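You operate a simulated robot arm through the tools that you are given. There is no shell and no other tool.

You are at the controls of a simulated robot arm. One attempt, no reset.

Task
Dose 10 ml of yellow dye into the red cup.
Fine: cup on the slide and under the spout, both knobs set, one press of the plunger; end with the slide pulled out and the cup on it. Set down upright: cup.
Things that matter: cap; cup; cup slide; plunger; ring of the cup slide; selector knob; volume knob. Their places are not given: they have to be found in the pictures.

It is judged by the outcome, as a careful person would: the job done as asked, and still so three seconds after it is handed in. It fails if anything else is knocked over, pushed out of place, dropped, spilled or broken.

Robot
A 6-joint arm with a two-finger gripper, fixed in place. Base frame: the origin is at the foot of the arm, x ahead of it, y to its left, z up; the work surface is at about z = 840. Units: mm, rad, N and s.
With the tool pointing down near the work surface it reaches from about 120 to 680 mm from the base axis. Its first joint turns from -1.152 to 1.152 rad. Payload 2.45 kg.
The tool frame sits at the grasp point between the pads (the TCP): z along the fingers, y along the line on which they close. The tips reach 30 mm beyond it. Largest opening 106 mm; the body of the gripper starts 79 mm behind the TCP.
Orientation is told as [roll, pitch, yaw] about the base's x, y, z axes, in that order, counted from this pose: with the fingers straight down and closing along the base's y, the tool's x points along the base's -x, its y along +y and its z along -z.

Tools
- The arm moves only by the tool play_rows. Its argument "deltas" is a list of rows, each a list of 7 numbers: the shift along the tool's x, y, z in units of 40 mm (1.0 is 40 mm), then the turn, a rotation vector about the tool's x, y, z in units of 6 degrees (1.0 is 6 degrees), then the finger opening in cm, from 0 to 10.6. In form: [[tx, ty, tz, wx, wy, wz, grip], ...]. A call has 1 to 20 rows; each row shifts and turns the commanded pose from where the row before left it, along the tool's axes as they then stand. A call with a number of a shift or a turn outside -1 to 1 is refused whole. A row lasts 0.2 s, in which the tool goes at most 50 mm and 0.15 rad; a call with a longer step from one row to the next is refused whole, and so is a gripper value outside its range. Where a pose cannot be reached the arm comes as near as it can. A force on the tool above 40 N (or 10 N above the force at the start of the call, whichever is more), or a blocked arm, ends the call early, and 0.2 s more pass. The fingers move at their own pace (about 153 mm/s each) and stop on an object; they squeeze with about 28 N. The grip force told is the motor's: it shows also when the fingers shut on nothing. Time passes only in rows, and 0.2 s behind the last, so rows that do not move let the fingers close. It gives the time, the measured TCP pose, the force on the tool (base axes), the opening and the grip force at its end, in the units of the frame above (readings bear some noise), with the torque about the TCP (base axes, N m) and any sound that the robot's microphone picked up, and new pictures: "views" is both (left out), scene, wrist or none.
- Cameras (640 x 400 px; columns grow to the right, rows downward): "scene" is fixed at [59.4, 410.6, 1413.5]; the picture's right is [-0.75, -0.66, 0.00], its down [-0.32, 0.37, -0.87] and it looks along [0.57, -0.66, -0.49] (base axes); focal length 342 px, centre (320, 200). "wrist" rides on the gripper at [76, -2, -106] in the tool frame; the picture's right is [0.02, 1.00, 0.00], its down [-0.78, 0.02, -0.62] and it looks along [-0.62, 0.01, 0.78] (tool axes); focal length 247 px, centre (320, 200).
- probe_pixels(camera, pixels): for up to 12 pixels [column, row] of the newest picture of that camera ("zoom" is the newest enlarged one), the place [x, y, z] in the base frame of the surface seen there, good to about 2 mm. The clock stands still meanwhile.
- inspect(camera, box): a new picture of the part [left, top, right, bottom] of that camera's present view, enlarged. The clock stands still meanwhile.
- close_job(): hands the job in; it is judged then, once.

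Open the gripper and draw the arm clear of the work before you hand the job in, unless the task says otherwise.

The tools are called after "Call:" by a JSON object that holds its "op" and its "data". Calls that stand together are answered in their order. play_rows: Moves the arm, as the interface text tells. Its arguments: {"type":"object","properties":{"deltas":{"type":"array","items":{"type":"array","items":{"type":"number"}}},"views":{"type":"string","enum":["both","scene","wrist","none"]}},"required":["deltas"]} The other tools are called the same way: probe_pixels (camera, pixels) gives the place of the surface under pixels of a picture; inspect (camera, box) takes an enlarged picture of a part of a camera's view; close_job () hands the job in.

At the start:

```text
t: 0.0
tool_pos: [314.9, -66.0, 1254.4]
orientation: [0.001, 0.0, -0.002]
contact_force: [-0.3, 0.3, -0.2]
wrist_torque: [-0.01, 0.03, 0.01]
grip_width: 105.9
gripper_force: 0.0
```

scene: 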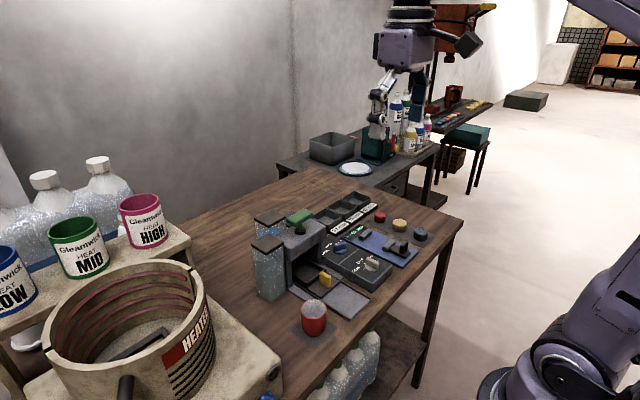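
wrist: 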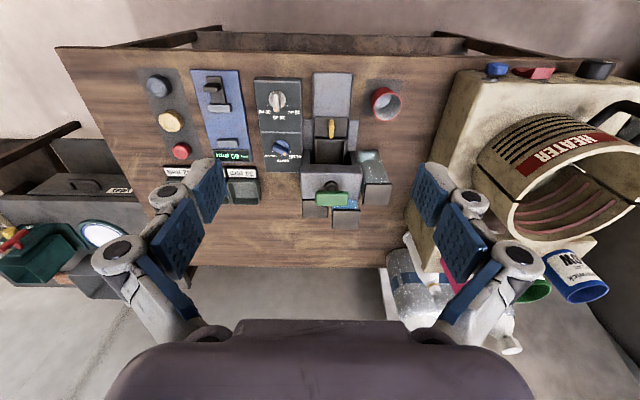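

The red cup shows at scene (314,318), the dispenser near (310,260). I'll enlarge both views to identify the knobs, the slide and the plunger.

Call:
{"op": "inspect", "data": {"camera": "scene", "box": [240, 190, 440, 345]}}

Call:
{"op": "inspect", "data": {"camera": "wrist", "box": [240, 65, 420, 235]}}

```text
2.58 times, centred on (340, 268) of scene
```

zoom: 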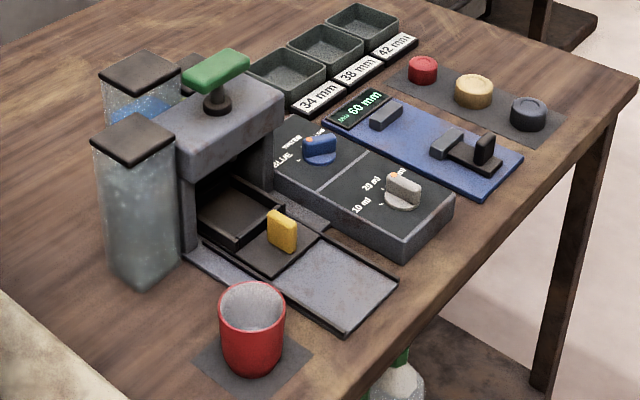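

```text
2.35 times, centred on (330, 150) of wrist
```

zoom: 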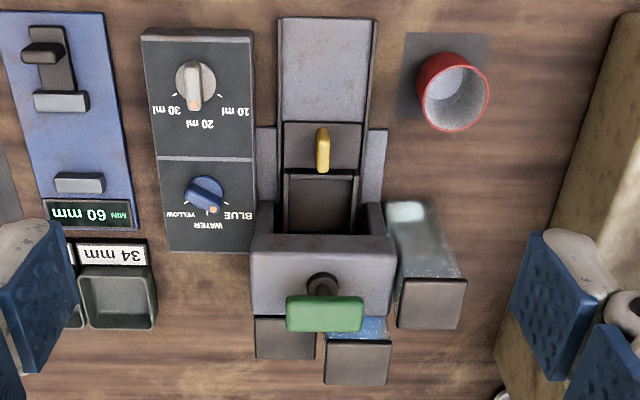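

The newest zoom shows the plunger with a green top, a yellow tab on the slide, and two knobs. I'll probe the key places in it.

Call:
{"op": "probe_pixels", "data": {"camera": "zoom", "pixels": [[324, 312], [322, 283], [322, 135], [320, 205], [325, 60], [195, 82], [207, 193], [452, 65], [450, 95], [165, 130], [320, 250], [430, 300]]}}

Call:
{"op": "probe_pixels", "data": {"camera": "scene", "pixels": [[300, 216], [301, 230], [326, 280], [326, 272], [311, 270], [314, 305], [314, 325], [372, 261], [340, 245], [350, 300], [335, 285], [290, 240]]}}

```text
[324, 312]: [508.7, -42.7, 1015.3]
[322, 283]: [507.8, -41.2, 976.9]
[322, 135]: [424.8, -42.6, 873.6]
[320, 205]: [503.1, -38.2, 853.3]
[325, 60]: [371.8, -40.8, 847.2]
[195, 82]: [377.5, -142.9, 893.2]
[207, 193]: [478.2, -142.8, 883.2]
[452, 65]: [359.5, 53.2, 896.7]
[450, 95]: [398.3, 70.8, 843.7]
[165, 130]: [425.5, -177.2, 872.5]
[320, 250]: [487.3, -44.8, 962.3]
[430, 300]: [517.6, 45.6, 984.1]
```

```text
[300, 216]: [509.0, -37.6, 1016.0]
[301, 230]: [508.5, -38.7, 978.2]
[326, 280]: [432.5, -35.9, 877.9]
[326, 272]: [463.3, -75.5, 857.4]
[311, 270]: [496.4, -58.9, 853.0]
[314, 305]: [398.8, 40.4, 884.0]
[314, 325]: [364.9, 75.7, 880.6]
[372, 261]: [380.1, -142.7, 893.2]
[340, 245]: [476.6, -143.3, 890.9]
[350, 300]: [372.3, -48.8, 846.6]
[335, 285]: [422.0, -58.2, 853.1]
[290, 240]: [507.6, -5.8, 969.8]
```

Next I lower the tool about 155 mm, well above the plunger (top about z 1025), so the wrist camera sees the knobs and cap closer.

Call:
{"op": "play_rows", "data": {"deltas": [[0.1, 0, 1, 0, 0, 0, 10.6], [0.1, 0, 1, 0, 0, 0, 10.6], [0.1, 0, 1, 0, 0, 0, 10.6], [0.1, 0, 1, 0, 0, 0, 10.6], [0, 0, 0, 0, 0, 0, 10.6]], "views": "both"}}

```text
t: 1.2
tool_pos: [299.5, -65.7, 1093.6]
orientation: [-0.001, -0.002, -0.002]
contact_force: [-0.6, -0.4, 0.0]
wrist_torque: [0.02, -0.03, 0.0]
grip_width: 106.3
gripper_force: 0.1
```

scene: 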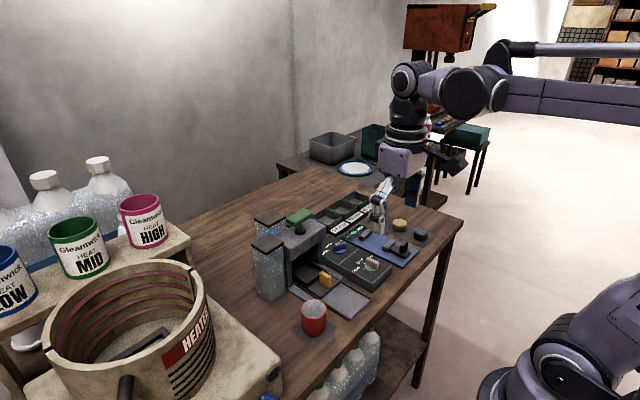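
wrist: 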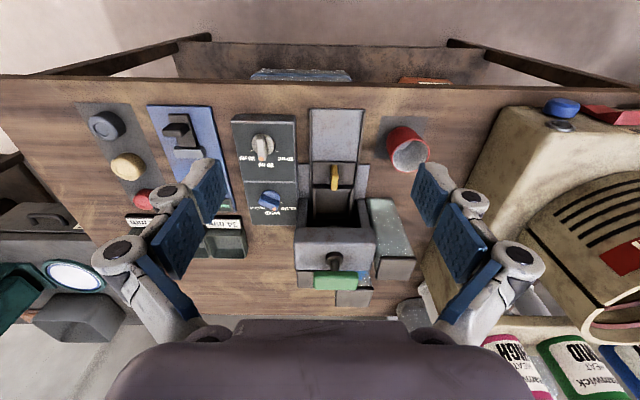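

The view is closer: knobs near wrist (262,147) and (268,200), plunger near (335,270). Enlarging these.

Call:
{"op": "inspect", "data": {"camera": "wrist", "box": [225, 105, 315, 225]}}

Call:
{"op": "inspect", "data": {"camera": "wrist", "box": [285, 150, 430, 310]}}

Call:
{"op": "inspect", "data": {"camera": "scene", "box": [260, 200, 360, 265]}}

Call:
{"op": "inspect", "data": {"camera": "scene", "box": [320, 220, 420, 300]}}

```text
3.33 times, centred on (270, 165) of wrist
```

zoom: 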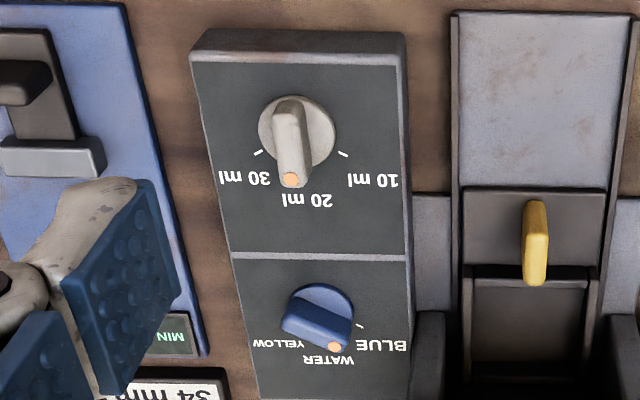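

```text
2.50 times, centred on (358, 230) of wrist
```

zoom: 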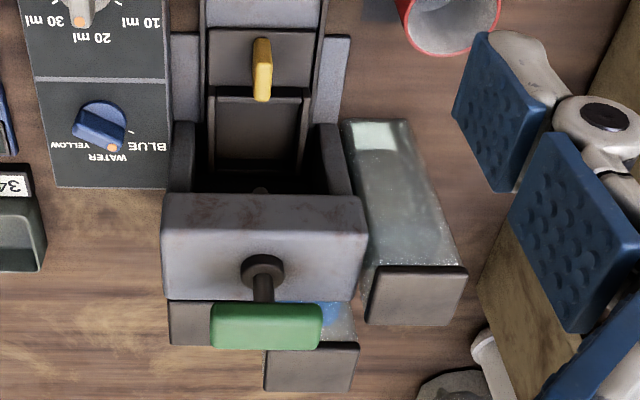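

```text
6.15 times, centred on (310, 232) of scene
```

zoom: 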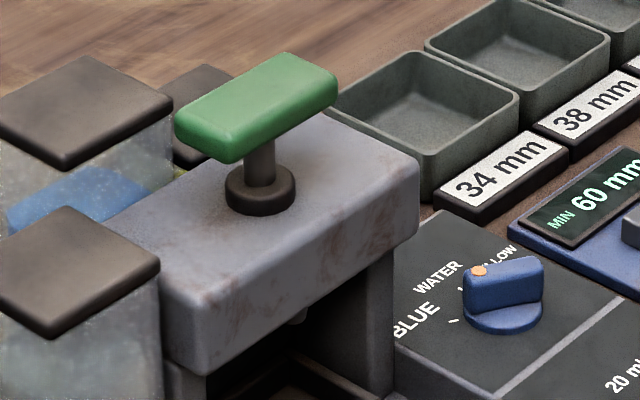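

```text
5.00 times, centred on (370, 260) of scene
```

zoom: 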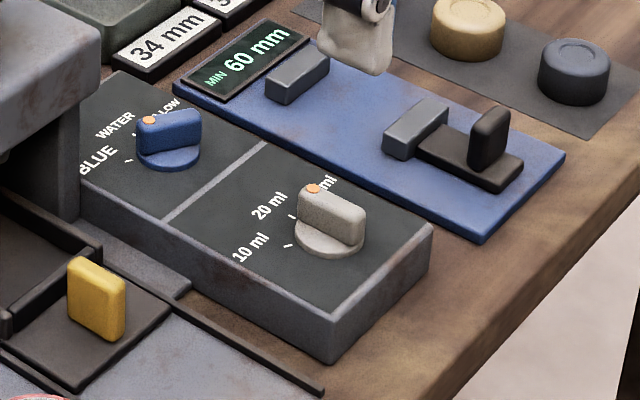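

I need the exact extents of the yellow tab, slide and cup. Enlarging each in the wrist and scene views.

Call:
{"op": "inspect", "data": {"camera": "wrist", "box": [300, 100, 380, 230]}}

Call:
{"op": "inspect", "data": {"camera": "wrist", "box": [370, 105, 440, 185]}}

Call:
{"op": "inspect", "data": {"camera": "scene", "box": [280, 250, 380, 340]}}

```text
3.08 times, centred on (340, 165) of wrist
```

zoom: 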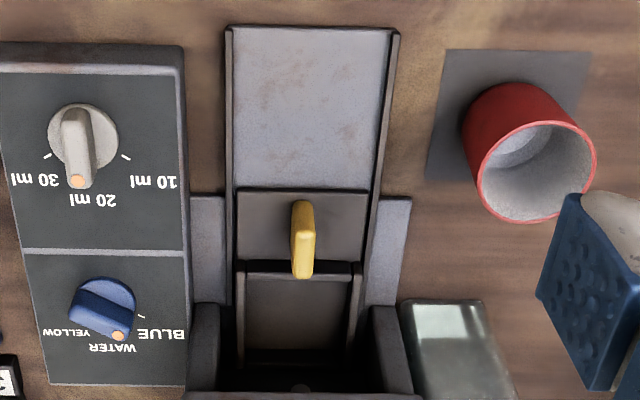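

```text
5.00 times, centred on (405, 145) of wrist
```

zoom: 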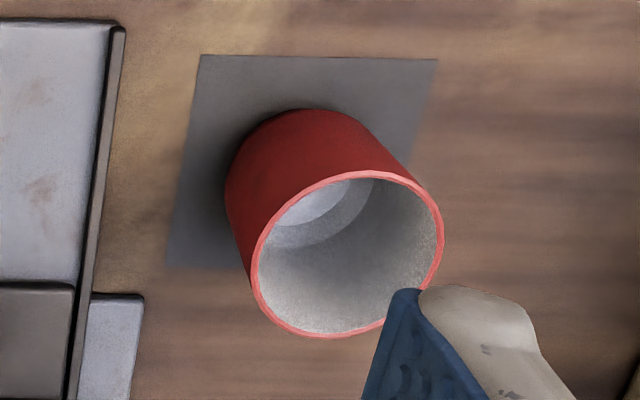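

```text
4.44 times, centred on (330, 295) of scene
```

zoom: 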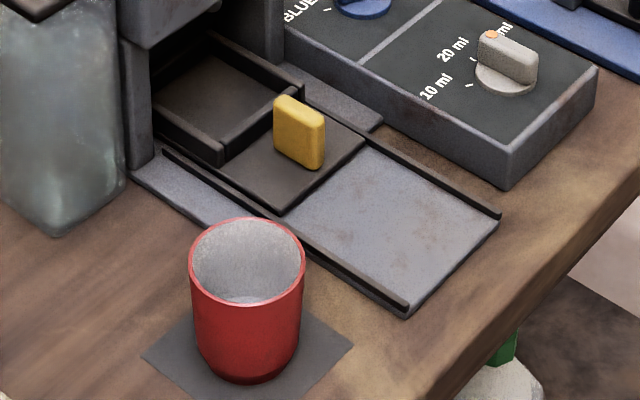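

In this scene zoom I probe the tab's faces, slide edge, recess walls and the cup rim.

Call:
{"op": "probe_pixels", "data": {"camera": "zoom", "pixels": [[281, 103], [317, 116], [298, 135], [280, 145], [312, 165], [283, 207], [215, 150], [222, 158], [160, 110], [280, 85], [215, 90], [405, 300]]}}

Call:
{"op": "probe_pixels", "data": {"camera": "zoom", "pixels": [[191, 262], [302, 262], [247, 219], [247, 304], [230, 370], [205, 300], [295, 310], [340, 345], [150, 355], [480, 40], [525, 55], [490, 90]]}}

Call:
{"op": "probe_pixels", "data": {"camera": "wrist", "pixels": [[262, 138], [260, 158], [263, 137], [266, 196], [275, 209], [335, 168], [333, 185], [320, 185], [357, 110], [336, 163], [408, 130], [405, 165]]}}

```text
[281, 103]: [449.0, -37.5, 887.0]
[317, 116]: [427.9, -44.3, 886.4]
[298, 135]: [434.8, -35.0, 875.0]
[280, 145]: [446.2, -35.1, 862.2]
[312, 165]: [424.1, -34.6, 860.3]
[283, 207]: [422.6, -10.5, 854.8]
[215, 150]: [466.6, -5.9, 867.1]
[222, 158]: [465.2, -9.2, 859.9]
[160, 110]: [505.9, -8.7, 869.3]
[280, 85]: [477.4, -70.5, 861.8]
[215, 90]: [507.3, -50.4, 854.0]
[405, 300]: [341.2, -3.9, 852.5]
```

```text
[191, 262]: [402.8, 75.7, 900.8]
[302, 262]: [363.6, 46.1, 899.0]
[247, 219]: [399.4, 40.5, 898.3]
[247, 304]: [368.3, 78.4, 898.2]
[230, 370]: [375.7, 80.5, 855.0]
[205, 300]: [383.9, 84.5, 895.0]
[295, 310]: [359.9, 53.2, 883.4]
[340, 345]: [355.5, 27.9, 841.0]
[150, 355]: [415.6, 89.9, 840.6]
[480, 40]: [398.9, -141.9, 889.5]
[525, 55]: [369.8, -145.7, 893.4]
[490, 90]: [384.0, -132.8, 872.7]
```

```text
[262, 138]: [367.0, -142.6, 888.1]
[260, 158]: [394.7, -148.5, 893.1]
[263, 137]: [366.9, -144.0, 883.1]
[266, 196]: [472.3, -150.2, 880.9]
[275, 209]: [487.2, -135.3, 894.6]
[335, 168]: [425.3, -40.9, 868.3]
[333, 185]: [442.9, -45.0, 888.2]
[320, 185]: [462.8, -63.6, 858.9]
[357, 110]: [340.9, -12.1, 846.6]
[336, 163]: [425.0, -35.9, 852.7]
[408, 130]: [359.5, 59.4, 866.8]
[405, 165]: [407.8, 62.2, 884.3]
```

Cup centre is about (384, 60), diameter about 50, rim z about 899; the tab is x 424–450, y −45 to −35, top z 888. Now I enlarge the knob panel to measure pointer and tick directions.

Call:
{"op": "inspect", "data": {"camera": "wrist", "box": [235, 125, 299, 165]}}

Call:
{"op": "probe_pixels", "data": {"camera": "wrist", "pixels": [[450, 150], [440, 200], [480, 130], [335, 240], [310, 230], [365, 240], [335, 262], [313, 275], [355, 275], [335, 225], [300, 200], [235, 140]]}}

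```text
10.00 times, centred on (267, 145) of wrist
```

zoom: 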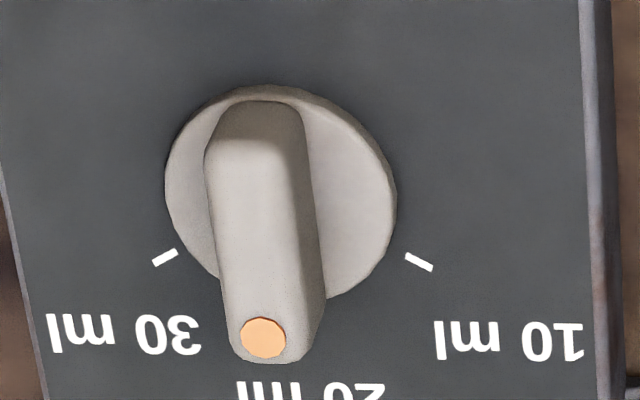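

```text
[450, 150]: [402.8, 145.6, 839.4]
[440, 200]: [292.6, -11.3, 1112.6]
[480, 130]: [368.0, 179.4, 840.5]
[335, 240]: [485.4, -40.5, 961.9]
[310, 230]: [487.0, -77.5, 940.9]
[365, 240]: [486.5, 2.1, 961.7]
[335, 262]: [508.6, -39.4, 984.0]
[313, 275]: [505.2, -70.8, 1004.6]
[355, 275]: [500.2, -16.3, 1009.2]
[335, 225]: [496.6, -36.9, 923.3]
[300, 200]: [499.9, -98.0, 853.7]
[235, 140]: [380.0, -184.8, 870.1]
```

This zoom shows ticks at (165,257) and (420,262) and the pointer dot at (263,338). Probing these and the knob disc.

Call:
{"op": "probe_pixels", "data": {"camera": "zoom", "pixels": [[165, 257], [420, 262], [263, 338], [175, 200], [385, 200], [260, 92], [350, 275], [255, 130], [215, 165], [300, 165], [262, 230], [262, 290]]}}

Call:
{"op": "inspect", "data": {"camera": "wrist", "box": [238, 180, 302, 220]}}

```text
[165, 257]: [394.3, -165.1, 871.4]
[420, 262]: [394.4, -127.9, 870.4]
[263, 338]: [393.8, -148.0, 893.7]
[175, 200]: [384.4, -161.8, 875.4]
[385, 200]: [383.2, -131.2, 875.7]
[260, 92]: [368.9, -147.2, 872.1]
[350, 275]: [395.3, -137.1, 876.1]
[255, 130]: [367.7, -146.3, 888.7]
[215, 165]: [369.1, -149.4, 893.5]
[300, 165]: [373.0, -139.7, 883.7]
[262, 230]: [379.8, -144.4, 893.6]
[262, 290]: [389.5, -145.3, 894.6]
```

```text
10.00 times, centred on (270, 200) of wrist
```

zoom: 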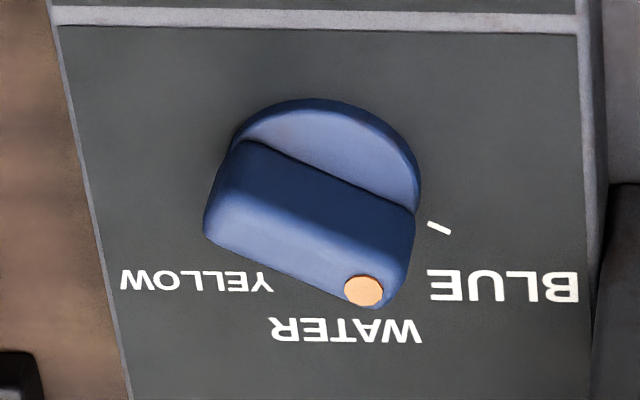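

The selector's pointer dot at zoom (363,290) lies toward BLUE (tick at (438,228)). Probing it for the angles.

Call:
{"op": "probe_pixels", "data": {"camera": "zoom", "pixels": [[438, 228], [363, 290], [230, 160], [320, 102], [415, 180], [235, 135], [412, 205], [210, 230], [320, 190], [290, 230], [300, 210], [225, 200]]}}

Call:
{"op": "inspect", "data": {"camera": "scene", "box": [320, 230, 360, 255]}}

```text
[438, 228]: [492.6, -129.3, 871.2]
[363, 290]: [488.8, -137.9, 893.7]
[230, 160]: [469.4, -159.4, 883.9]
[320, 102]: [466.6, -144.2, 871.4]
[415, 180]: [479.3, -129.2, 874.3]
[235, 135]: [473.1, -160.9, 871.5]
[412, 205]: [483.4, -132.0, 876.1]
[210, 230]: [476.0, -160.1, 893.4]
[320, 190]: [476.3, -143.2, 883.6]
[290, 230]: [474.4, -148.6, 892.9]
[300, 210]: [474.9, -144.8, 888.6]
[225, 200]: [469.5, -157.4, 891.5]
```

```text
16.00 times, centred on (340, 242) of scene
```

zoom: 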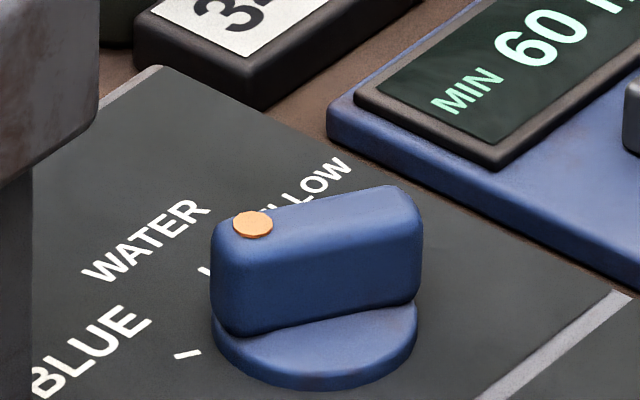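

The selector reads BLUE (about +55° from +x) and the volume knob 20 ml (about 0°), with centres near (482,−146) and (383.6,−146.5). I start with the volume knob: move over it with fingers 30 mm open.

Call:
{"op": "play_rows", "data": {"deltas": [[-0.42, -0.404, 0.65, 0, 0, 0, 3], [-0.42, -0.404, 0.65, 0, 0, 0, 3], [-0.42, -0.404, 0.65, 0, 0, 0, 3], [-0.42, -0.404, 0.65, 0, 0, 0, 3], [-0.42, -0.404, 0.65, 0, 0, 0, 3], [0, 0, 0, 0, 0, 0, 3]], "views": "both"}}

```text
t: 2.6
tool_pos: [382.7, -147.4, 964.0]
orientation: [0.0, -0.001, -0.002]
contact_force: [-0.7, 0.8, -0.4]
wrist_torque: [0.01, 0.0, 0.0]
grip_width: 29.8
gripper_force: 0.0
```

scene: 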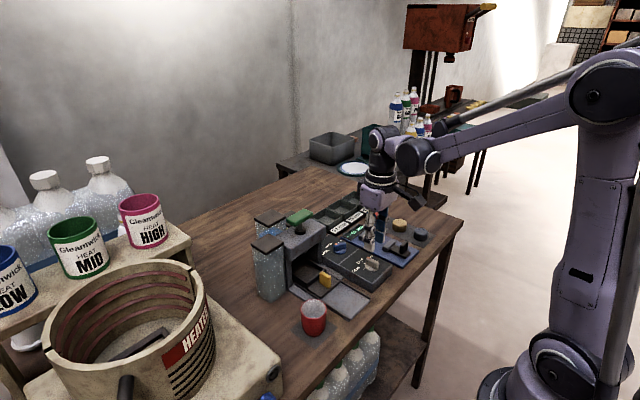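
wrist: 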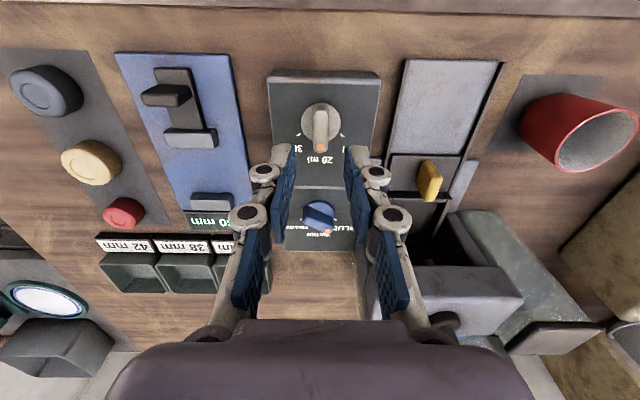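

The volume knob is now straight ahead in the wrist view at (320,130). Enlarging to check pointer and alignment.

Call:
{"op": "inspect", "data": {"camera": "wrist", "box": [280, 95, 360, 145]}}

Call:
{"op": "inspect", "data": {"camera": "wrist", "box": [280, 185, 360, 240]}}

```text
8.00 times, centred on (320, 120) of wrist
```

zoom: 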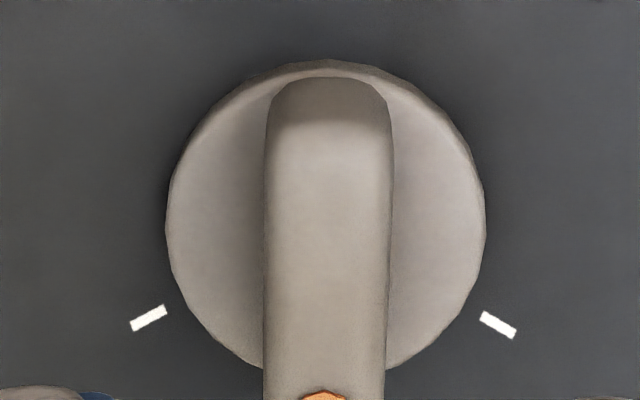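

```text
7.27 times, centred on (320, 212) of wrist
```

zoom: 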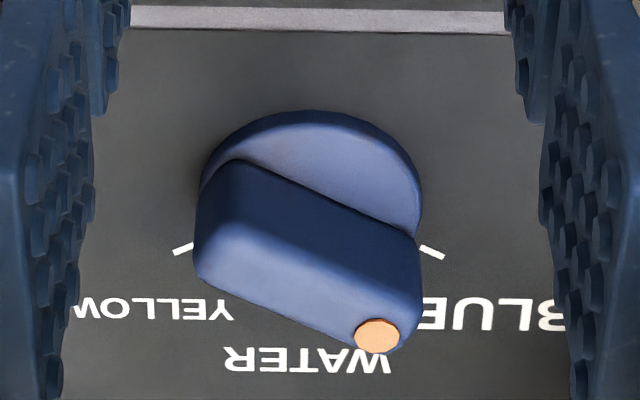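

Both pointers confirmed: volume at 20 ml (0°), selector at BLUE (about 60°). Probing for refined centres before descending.

Call:
{"op": "probe_pixels", "data": {"camera": "zoom", "pixels": [[183, 248], [432, 252], [310, 112], [418, 200], [202, 185], [377, 337], [300, 270]]}}

Call:
{"op": "probe_pixels", "data": {"camera": "wrist", "pixels": [[298.5, 135], [342.3, 135.6], [301.5, 122], [339.5, 122], [320, 103.5], [314, 125], [327.5, 125], [320, 130], [320, 146]]}}

```text
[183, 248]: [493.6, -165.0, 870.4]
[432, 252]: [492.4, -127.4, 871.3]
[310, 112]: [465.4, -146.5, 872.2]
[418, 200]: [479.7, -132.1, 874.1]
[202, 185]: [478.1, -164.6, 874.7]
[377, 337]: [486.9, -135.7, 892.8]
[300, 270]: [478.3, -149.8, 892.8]
```

```text
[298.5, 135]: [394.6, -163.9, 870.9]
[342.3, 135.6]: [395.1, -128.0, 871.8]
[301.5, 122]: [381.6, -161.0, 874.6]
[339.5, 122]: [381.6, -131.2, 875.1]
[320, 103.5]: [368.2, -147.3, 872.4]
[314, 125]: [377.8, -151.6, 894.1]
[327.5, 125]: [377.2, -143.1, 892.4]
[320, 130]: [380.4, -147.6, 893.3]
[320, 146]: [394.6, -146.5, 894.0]
```

Knob centres: volume (383.5,−146.5), selector (482,−146.3), bars about 10 mm wide. I descend so the tips reach z about 882 and close on the volume bar.

Call:
{"op": "play_rows", "data": {"deltas": [[-0.02, 0.02, 0.65, 0, 0, 0, 3], [0, 0, 0.65, 0, 0, 0, 3], [0, 0, 0, 0, 0, 0, 3], [0, 0, 0, 0, 0, 0, 0], [0, 0, 0, 0, 0, 0, 0]], "views": "both"}}

```text
t: 3.8
tool_pos: [383.9, -147.6, 911.8]
orientation: [-0.002, 0.0, -0.003]
contact_force: [-0.7, -0.9, -3.5]
wrist_torque: [-0.04, -0.07, 0.01]
grip_width: 11.8
gripper_force: 38.3
```

scene: 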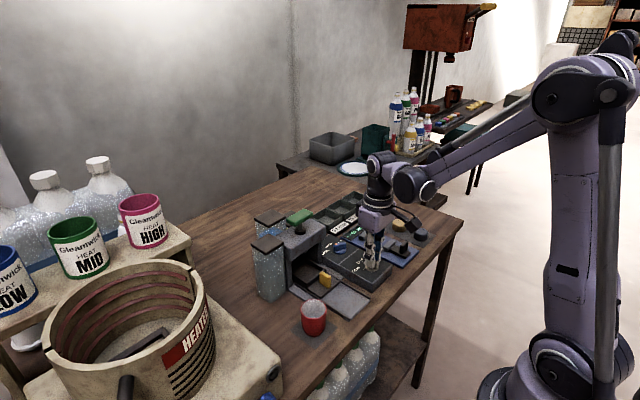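
wrist: 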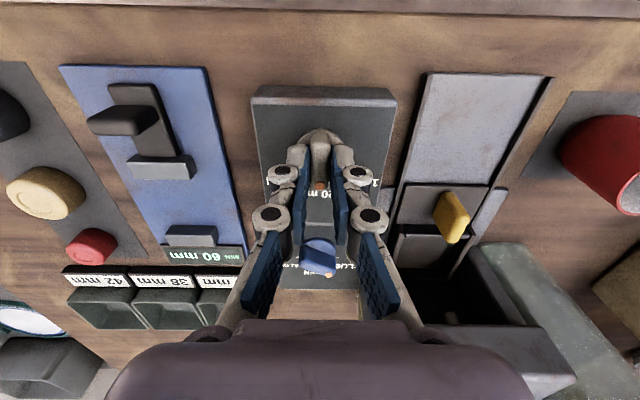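

The bar is held (opening 11.8 mm). I turn it toward 10 ml: +y side, i.e. negative about the tool's z, 60° in 6° rows.

Call:
{"op": "play_rows", "data": {"deltas": [[0, 0, 0, 0, 0, -1, 0], [0, 0, 0, 0, 0, -1, 0], [0, 0, 0, 0, 0, -1, 0], [0, 0, 0, 0, 0, -1, 0], [0, 0, 0, 0, 0, -1, 0], [0, 0, 0, 0, 0, -1, 0], [0, 0, 0, 0, 0, -1, 0], [0, 0, 0, 0, 0, -1, 0], [0, 0, 0, 0, 0, -1, 0], [0, 0, 0, 0, 0, -1, 0], [0, 0, 0, 0, 0, 0, 0]], "views": "both"}}

```text
t: 6.2
tool_pos: [383.0, -147.1, 912.0]
orientation: [0.0, 0.003, 1.048]
contact_force: [-2.1, -2.4, -22.2]
wrist_torque: [0.16, -0.09, 0.01]
grip_width: 11.6
gripper_force: 38.2
```

scene: 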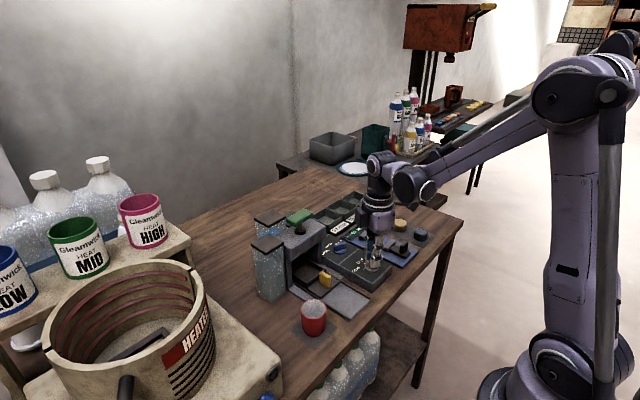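
wrist: 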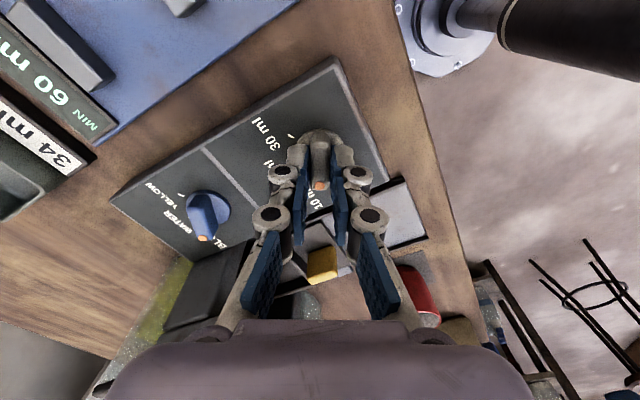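

Yaw reached 1.048 rad with the pointer at the 10 ml tick. I release, rise, and look at the result.

Call:
{"op": "play_rows", "data": {"deltas": [[0, 0, 0, 0, 0, 0, 3], [0, 0, 0, 0, 0, 0, 3], [0, 0, -0.8, 0, 0, 0, 3], [0, 0, -0.8, 0, 0, 0, 3], [0, 0, 0, 0, 0, 0, 3]], "views": "both"}}

Call:
{"op": "inspect", "data": {"camera": "wrist", "box": [270, 90, 370, 155]}}

Call:
{"op": "inspect", "data": {"camera": "scene", "box": [330, 230, 400, 280]}}

```text
t: 7.4
tool_pos: [383.9, -146.2, 976.5]
orientation: [-0.002, 0.0, 1.045]
contact_force: [0.2, 0.2, -0.4]
wrist_torque: [0.01, 0.01, -0.01]
grip_width: 29.9
gripper_force: 0.0
```

scene: 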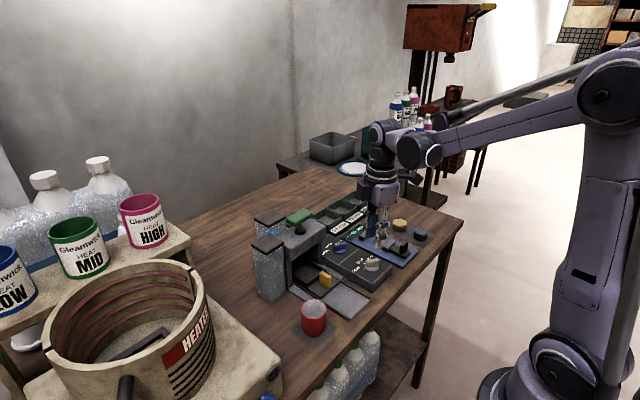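
wrist: 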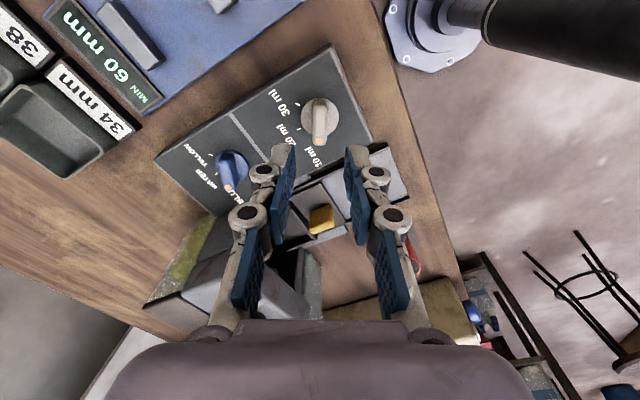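

```text
6.15 times, centred on (320, 122) of wrist
```

zoom: 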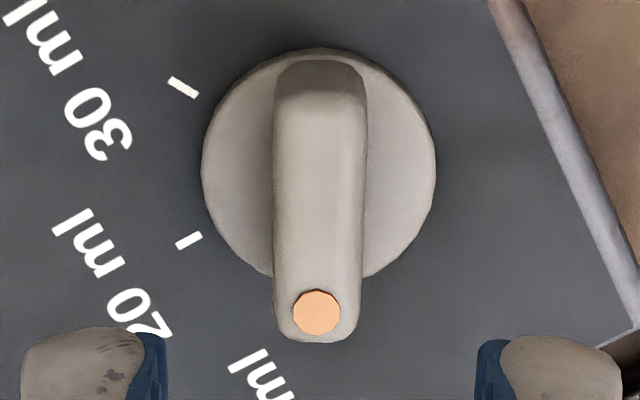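

```text
8.00 times, centred on (365, 255) of scene
```

zoom: 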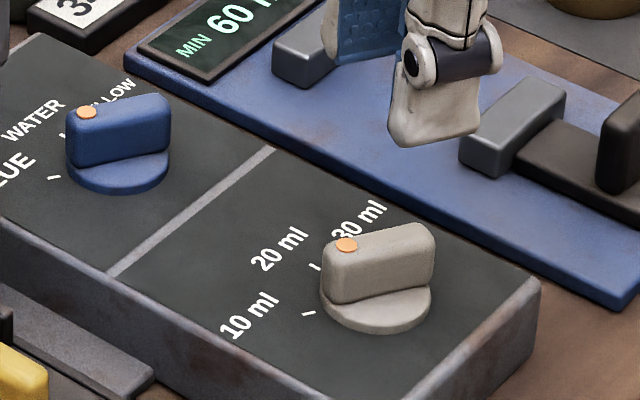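

The volume pointer is now on 10 ml. Next I move 98 mm along base +x, over the selector at (482,−146.3), keeping the 60° yaw.

Call:
{"op": "play_rows", "data": {"deltas": [[-0.408, -0.707, 0, 0, 0, 0, 3], [-0.408, -0.707, 0, 0, 0, 0, 3], [-0.408, -0.707, 0, 0, 0, 0, 3], [0, 0, 0, 0, 0, 0, 3]], "views": "both"}}

Call:
{"op": "inspect", "data": {"camera": "wrist", "box": [270, 90, 370, 155]}}

```text
t: 8.4
tool_pos: [481.4, -146.8, 974.7]
orientation: [0.0, 0.001, 1.046]
contact_force: [0.3, -0.4, 0.2]
wrist_torque: [-0.01, 0.0, -0.03]
grip_width: 30.0
gripper_force: 0.1
```

scene: 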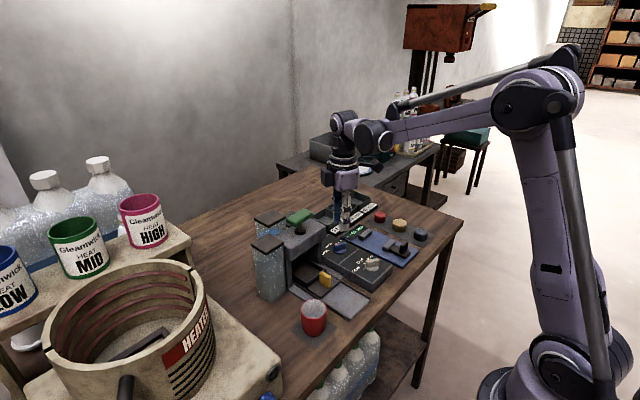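
wrist: 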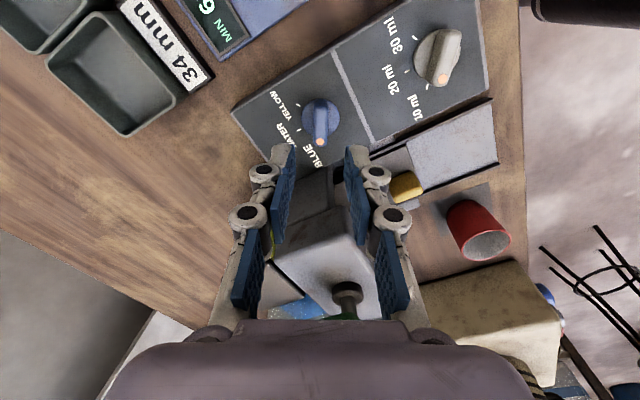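

```text
6.15 times, centred on (320, 122) of wrist
```

zoom: 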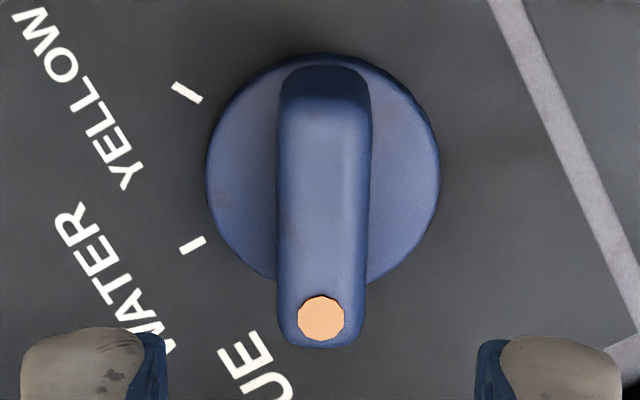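

The selector bar is aligned with the fingers and points to BLUE; YELLOW is 120° away (zoom tick (187,93)). I descend and grip it.

Call:
{"op": "play_rows", "data": {"deltas": [[-0.02, 0, 0.78, 0, 0, 0, 3], [0, 0, 0.78, 0, 0, 0, 3], [0, 0, 0, 0, 0, 0, 3], [0, 0, 0, 0, 0, 0, 0], [0, 0, 0, 0, 0, 0, 0]], "views": "scene"}}

```text
t: 9.6
tool_pos: [481.5, -146.7, 913.8]
orientation: [0.0, 0.0, 1.045]
contact_force: [0.3, -0.3, -1.6]
wrist_torque: [-0.05, 0.02, -0.01]
grip_width: 11.5
gripper_force: 38.9
```

scene: 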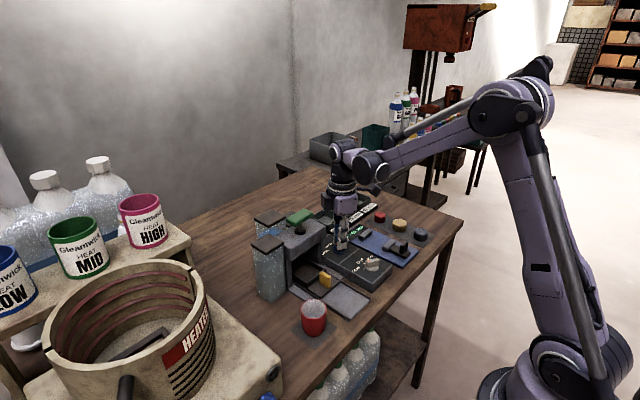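

The bar is gripped (11.5 mm). I turn it by −90° toward YELLOW first, then check camera clearance to the housing.

Call:
{"op": "play_rows", "data": {"deltas": [[0, 0, 0, 0, 0, 1, 0], [0, 0, 0, 0, 0, 1, 0], [0, 0, 0, 0, 0, 1, 0], [0, 0, 0, 0, 0, 1, 0], [0, 0, 0, 0, 0, 1, 0], [0, 0, 0, 0, 0, 1, 0], [0, 0, 0, 0, 0, 1, 0], [0, 0, 0, 0, 0, 1, 0], [0, 0, 0, 0, 0, 1, 0], [0, 0, 0, 0, 0, 1, 0], [0, 0, 0, 0, 0, 1, 0], [0, 0, 0, 0, 0, 1, 0], [0, 0, 0, 0, 0, 1, 0], [0, 0, 0, 0, 0, 1, 0], [0, 0, 0, 0, 0, 1, 0]], "views": "both"}}

Call:
{"op": "inspect", "data": {"camera": "scene", "box": [260, 130, 420, 280]}}

```text
t: 12.8
tool_pos: [481.5, -146.7, 914.2]
orientation: [-0.003, -0.001, -0.528]
contact_force: [-6.5, -11.0, 5.8]
wrist_torque: [0.26, 1.03, -0.01]
grip_width: 11.9
gripper_force: 38.9
```

scene: 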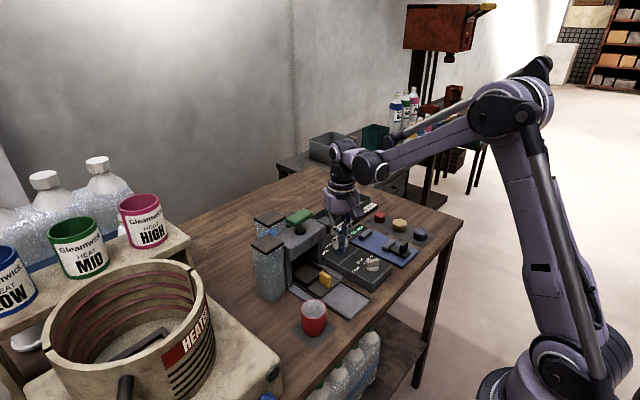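
wrist: 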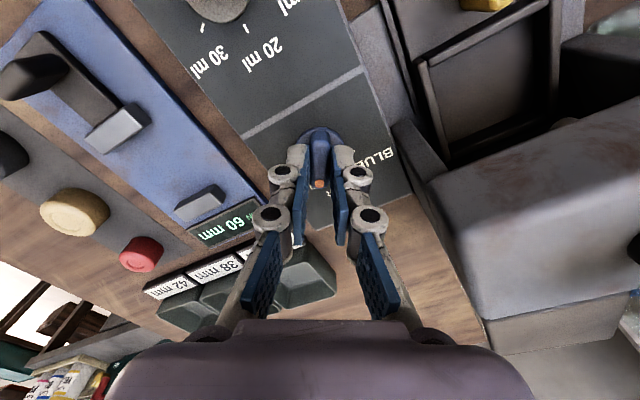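

```text
2.67 times, centred on (340, 205) of scene
```

zoom: 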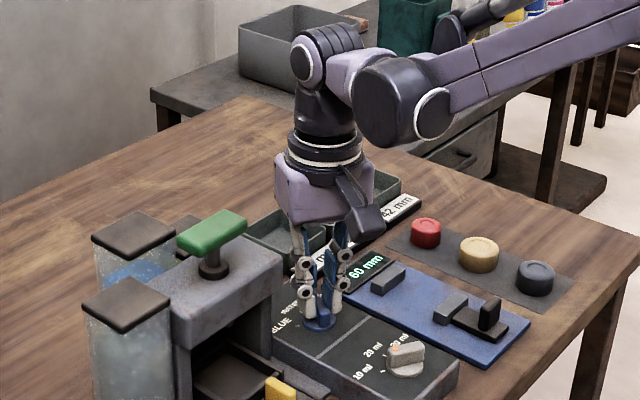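

No contact with the housing is visible: camera body at zoom (372,225) is clear, and yaw is −30°. Continue the last 30° to YELLOW.

Call:
{"op": "play_rows", "data": {"deltas": [[0, 0, 0, 0, 0, 1, 0], [0, 0, 0, 0, 0, 1, 0], [0, 0, 0, 0, 0, 1, 0], [0, 0, 0, 0, 0, 1, 0], [0, 0, 0, 0, 0, 1, 0], [0, 0, 0, 0, 0, 0, 0]], "views": "both"}}

Call:
{"op": "inspect", "data": {"camera": "scene", "box": [260, 130, 420, 280]}}

```text
t: 14.2
tool_pos: [482.6, -147.5, 914.7]
orientation: [-0.001, -0.001, -1.051]
contact_force: [-5.3, -11.6, 4.0]
wrist_torque: [0.36, 0.5, 0.14]
grip_width: 11.7
gripper_force: 38.7
```

scene: 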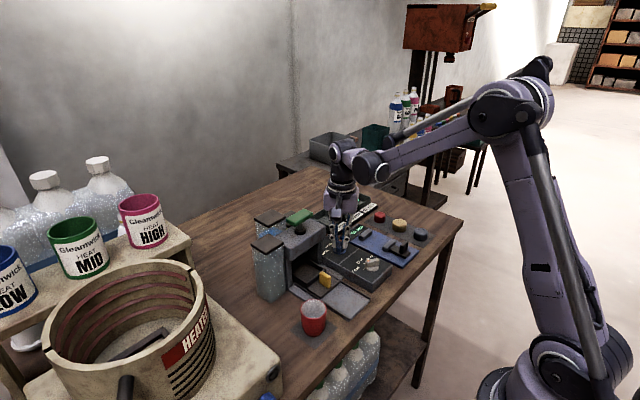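
wrist: 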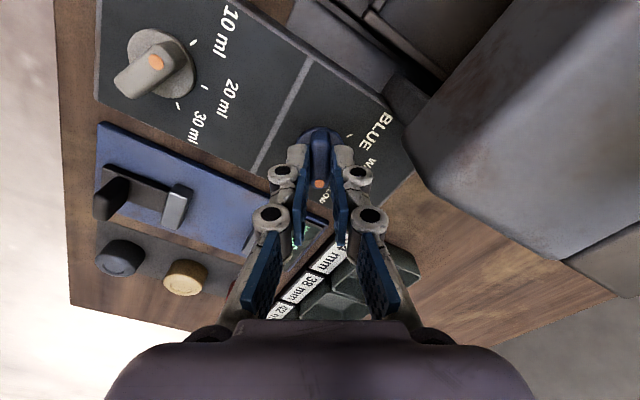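

```text
2.67 times, centred on (340, 205) of scene
```

zoom: 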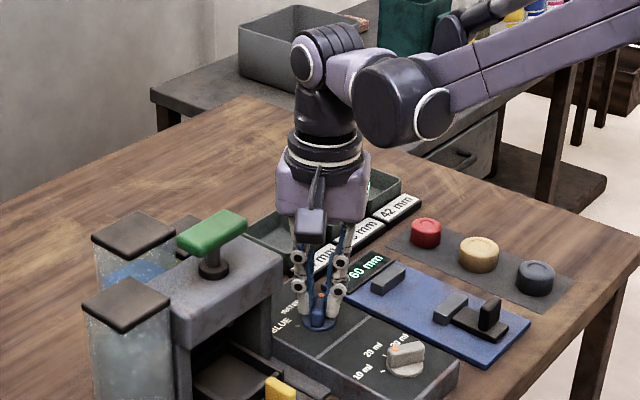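

Yaw −60° reached, and the dot at wrist (320,184) points toward YELLOW. Release, rise and verify.

Call:
{"op": "play_rows", "data": {"deltas": [[0, 0, 0, 0, 0, 0, 3], [0, 0, 0, 0, 0, 0, 3], [0, 0, -0.8, 0, 0, 0, 3], [0, 0, -0.8, 0, 0, 0, 3], [0, 0, -0.8, 0, 0, 0, 3], [0, 0, 0, 0, 0, 0, 3]], "views": "both"}}

Call:
{"op": "inspect", "data": {"camera": "wrist", "box": [190, 70, 370, 180]}}

Call:
{"op": "inspect", "data": {"camera": "scene", "box": [320, 230, 400, 280]}}

```text
t: 15.6
tool_pos: [482.7, -145.2, 1009.1]
orientation: [-0.001, 0.0, -1.048]
contact_force: [0.0, 0.2, -0.2]
wrist_torque: [0.01, 0.01, 0.0]
grip_width: 29.8
gripper_force: 0.1
```

scene: 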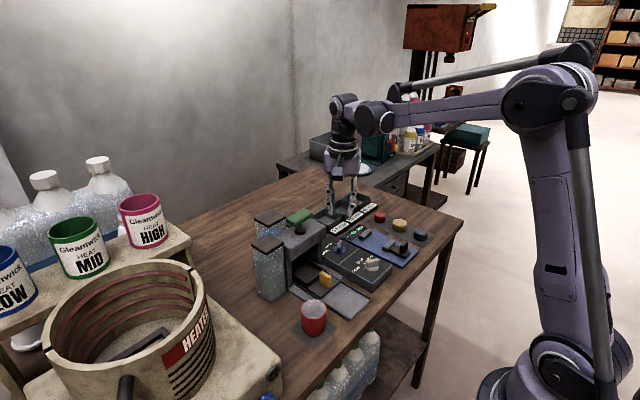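
wrist: 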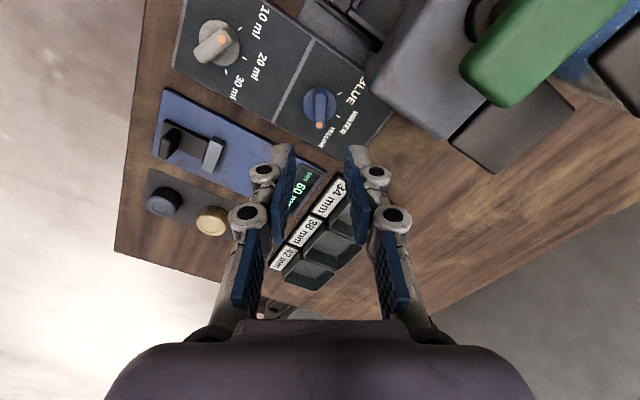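

```text
3.56 times, centred on (280, 125) of wrist
```

zoom: 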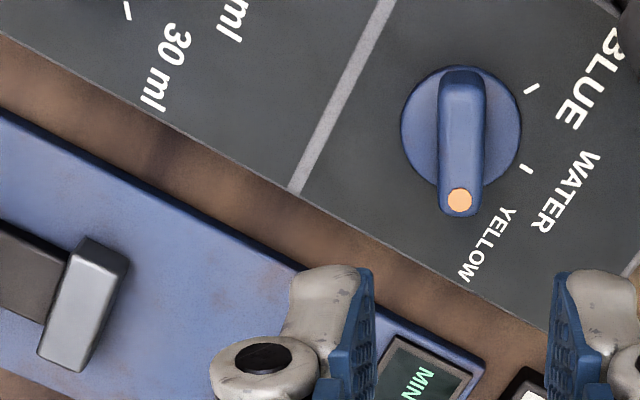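

```text
8.00 times, centred on (360, 255) of scene
```

zoom: 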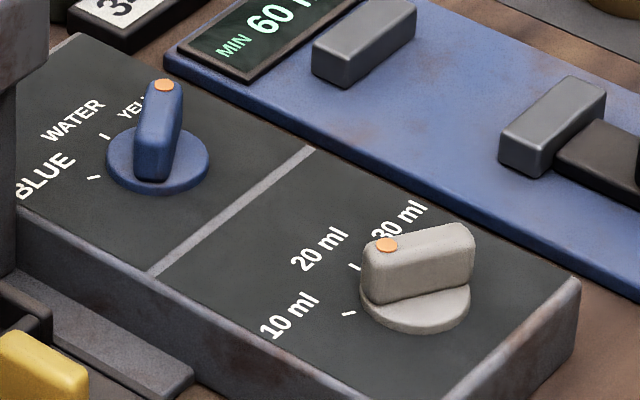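

Both knobs read right: selector YELLOW, volume 10 ml. Now I back off along −x, turn to yaw 0, and go over the slide's yellow tab at (437,−40).

Call:
{"op": "play_rows", "data": {"deltas": [[0.5, -0.866, 0, 0, 0, 0, 3], [0.5, -0.866, 0, 0, 0, 0, 3], [0, 0, 0, 0, 0, -1, 3], [0, 0, 0, 0, 0, -1, 3], [0, 0, 0, 0, 0, -1, 3], [0, 0, 0, 0, 0, -1, 3], [0, 0, 0, 0, 0, -1, 3], [0, 0, 0, 0, 0, -1, 3], [0, 0, 0, 0, 0, -1, 3], [0, 0, 0, 0, 0, -1, 3], [0, 0, 0, 0, 0, -1, 3], [0, 0, 0, 0, 0, -1, 3], [-0.25, 0.87, 0, 0, 0, 0, 3], [-0.25, 0.87, 0, 0, 0, 0, 3], [-0.25, 0.87, 0, 0, 0, 0, 3], [0, 0, 0, 0, 0, 0, 3]], "views": "both"}}

Call:
{"op": "inspect", "data": {"camera": "wrist", "box": [260, 60, 400, 200]}}

```text
t: 19.0
tool_pos: [431.0, -39.8, 1009.8]
orientation: [-0.002, -0.002, -0.001]
contact_force: [-0.6, -0.8, 0.8]
wrist_torque: [-0.03, 0.04, 0.0]
grip_width: 30.0
gripper_force: 0.0
```

scene: 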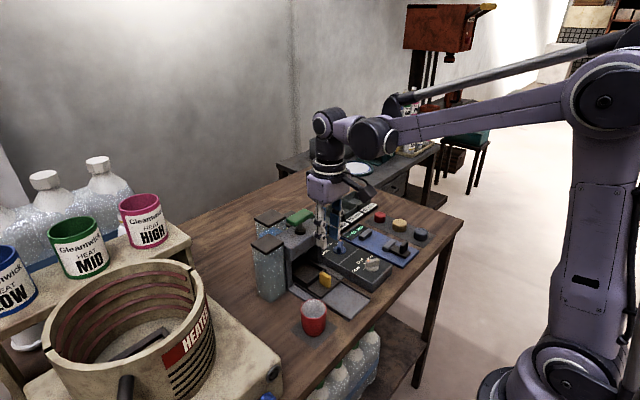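
wrist: 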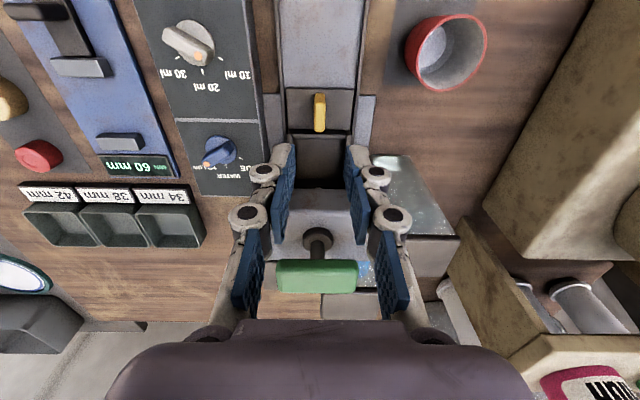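

```text
2.86 times, centred on (330, 130) of wrist
```

zoom: 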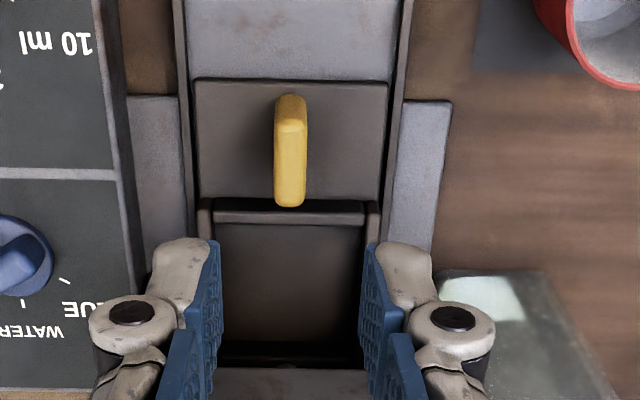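

The tab is straight ahead at zoom (290,150). Probing its edges and the recess for exact places.

Call:
{"op": "probe_pixels", "data": {"camera": "zoom", "pixels": [[291, 100], [276, 140], [305, 140], [290, 135], [289, 195], [290, 88], [230, 82], [360, 84], [290, 215], [210, 210], [372, 210], [290, 340]]}}

Call:
{"op": "probe_pixels", "data": {"camera": "wrist", "pixels": [[317, 240], [317, 262], [317, 277], [281, 277], [354, 277], [317, 290], [317, 195], [410, 60], [484, 55], [446, 16], [446, 90], [317, 228]]}}

```text
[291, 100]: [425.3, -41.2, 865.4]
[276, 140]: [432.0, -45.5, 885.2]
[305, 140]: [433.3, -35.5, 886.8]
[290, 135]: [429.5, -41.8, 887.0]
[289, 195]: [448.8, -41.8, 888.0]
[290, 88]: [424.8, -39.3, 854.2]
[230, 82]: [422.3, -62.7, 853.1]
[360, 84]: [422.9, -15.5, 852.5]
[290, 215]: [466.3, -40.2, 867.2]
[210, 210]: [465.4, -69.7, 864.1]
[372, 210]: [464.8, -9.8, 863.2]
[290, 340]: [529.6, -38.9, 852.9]
```

```text
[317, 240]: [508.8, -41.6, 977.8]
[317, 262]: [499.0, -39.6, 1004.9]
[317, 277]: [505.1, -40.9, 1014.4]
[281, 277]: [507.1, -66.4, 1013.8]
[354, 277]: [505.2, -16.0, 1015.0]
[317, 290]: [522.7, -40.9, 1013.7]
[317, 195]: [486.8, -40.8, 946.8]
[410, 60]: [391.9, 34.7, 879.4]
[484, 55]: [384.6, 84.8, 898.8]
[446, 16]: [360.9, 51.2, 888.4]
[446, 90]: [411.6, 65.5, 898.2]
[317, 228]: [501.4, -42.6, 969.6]
```

The tab's centre is (437,−40.5), z 854–888. I descend with tips to z about 861 and close on it.

Call:
{"op": "play_rows", "data": {"deltas": [[-0.15, -0.02, 0.8, 0, 0, 0, 3], [0, 0, 0.8, 0, 0, 0, 3], [0, 0, 0.8, 0, 0, 0, 3], [0, 0, 0.57, 0, 0, 0, 3], [0, 0, 0, 0, 0, 0, 3], [0, 0, 0, 0, 0, 0, 0], [0, 0, 0, 0, 0, 0, 0]], "views": "both"}}

```text
t: 20.6
tool_pos: [438.3, -41.4, 889.4]
orientation: [0.002, -0.001, 0.001]
contact_force: [-1.4, 13.7, -5.8]
wrist_torque: [0.38, -0.2, -0.06]
grip_width: 10.8
gripper_force: 38.1
```

scene: 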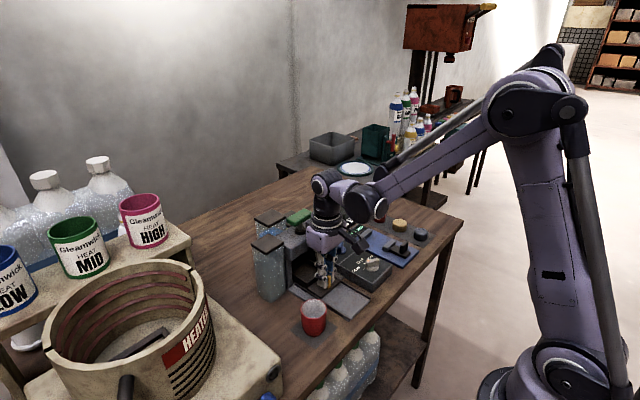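
wrist: 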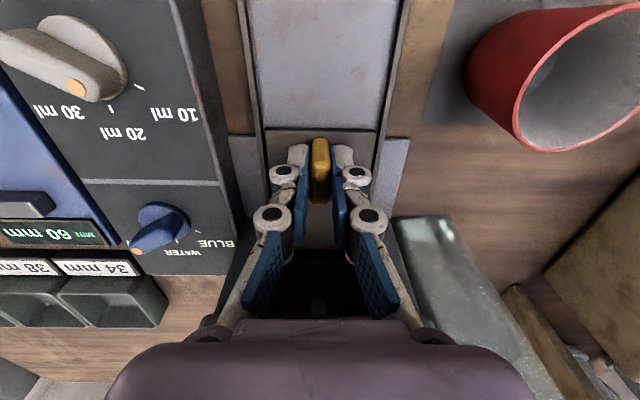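

The tab is gripped (10.8 mm). I pull the slide out along −x (tool +x), 60 mm first.

Call:
{"op": "play_rows", "data": {"deltas": [[0.25, 0.02, 0, 0, 0, 0, 0], [0.25, 0, 0, 0, 0, 0, 0], [0.25, 0, 0, 0, 0, 0, 0], [0.25, 0, 0, 0, 0, 0, 0], [0.25, 0, 0, 0, 0, 0, 0], [0.25, 0, 0, 0, 0, 0, 0], [0, 0, 0, 0, 0, 0, 0]], "views": "both"}}

```text
t: 22.2
tool_pos: [379.8, -41.0, 890.7]
orientation: [0.001, 0.001, 0.001]
contact_force: [-0.1, 15.8, -12.8]
wrist_torque: [0.42, -0.31, 0.04]
grip_width: 10.5
gripper_force: 38.1
```

scene: 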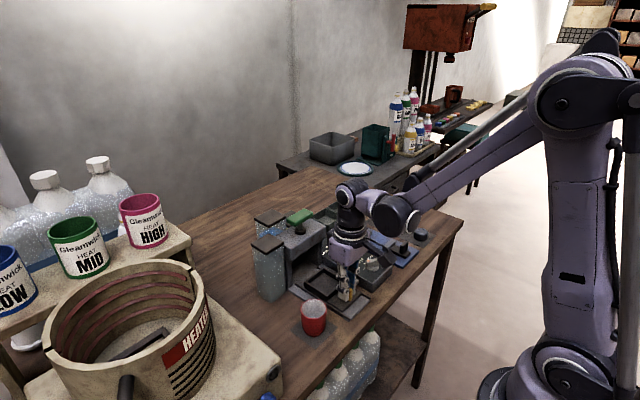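
wrist: 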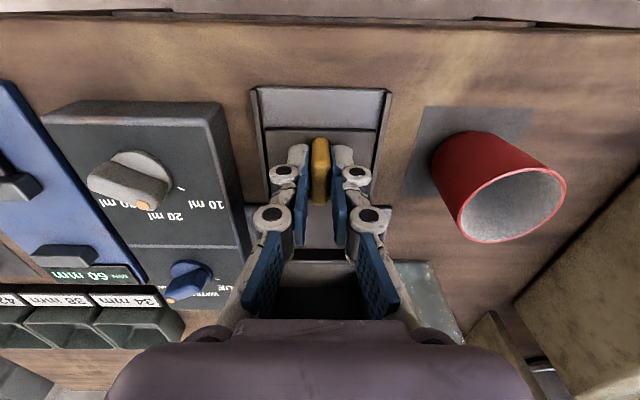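

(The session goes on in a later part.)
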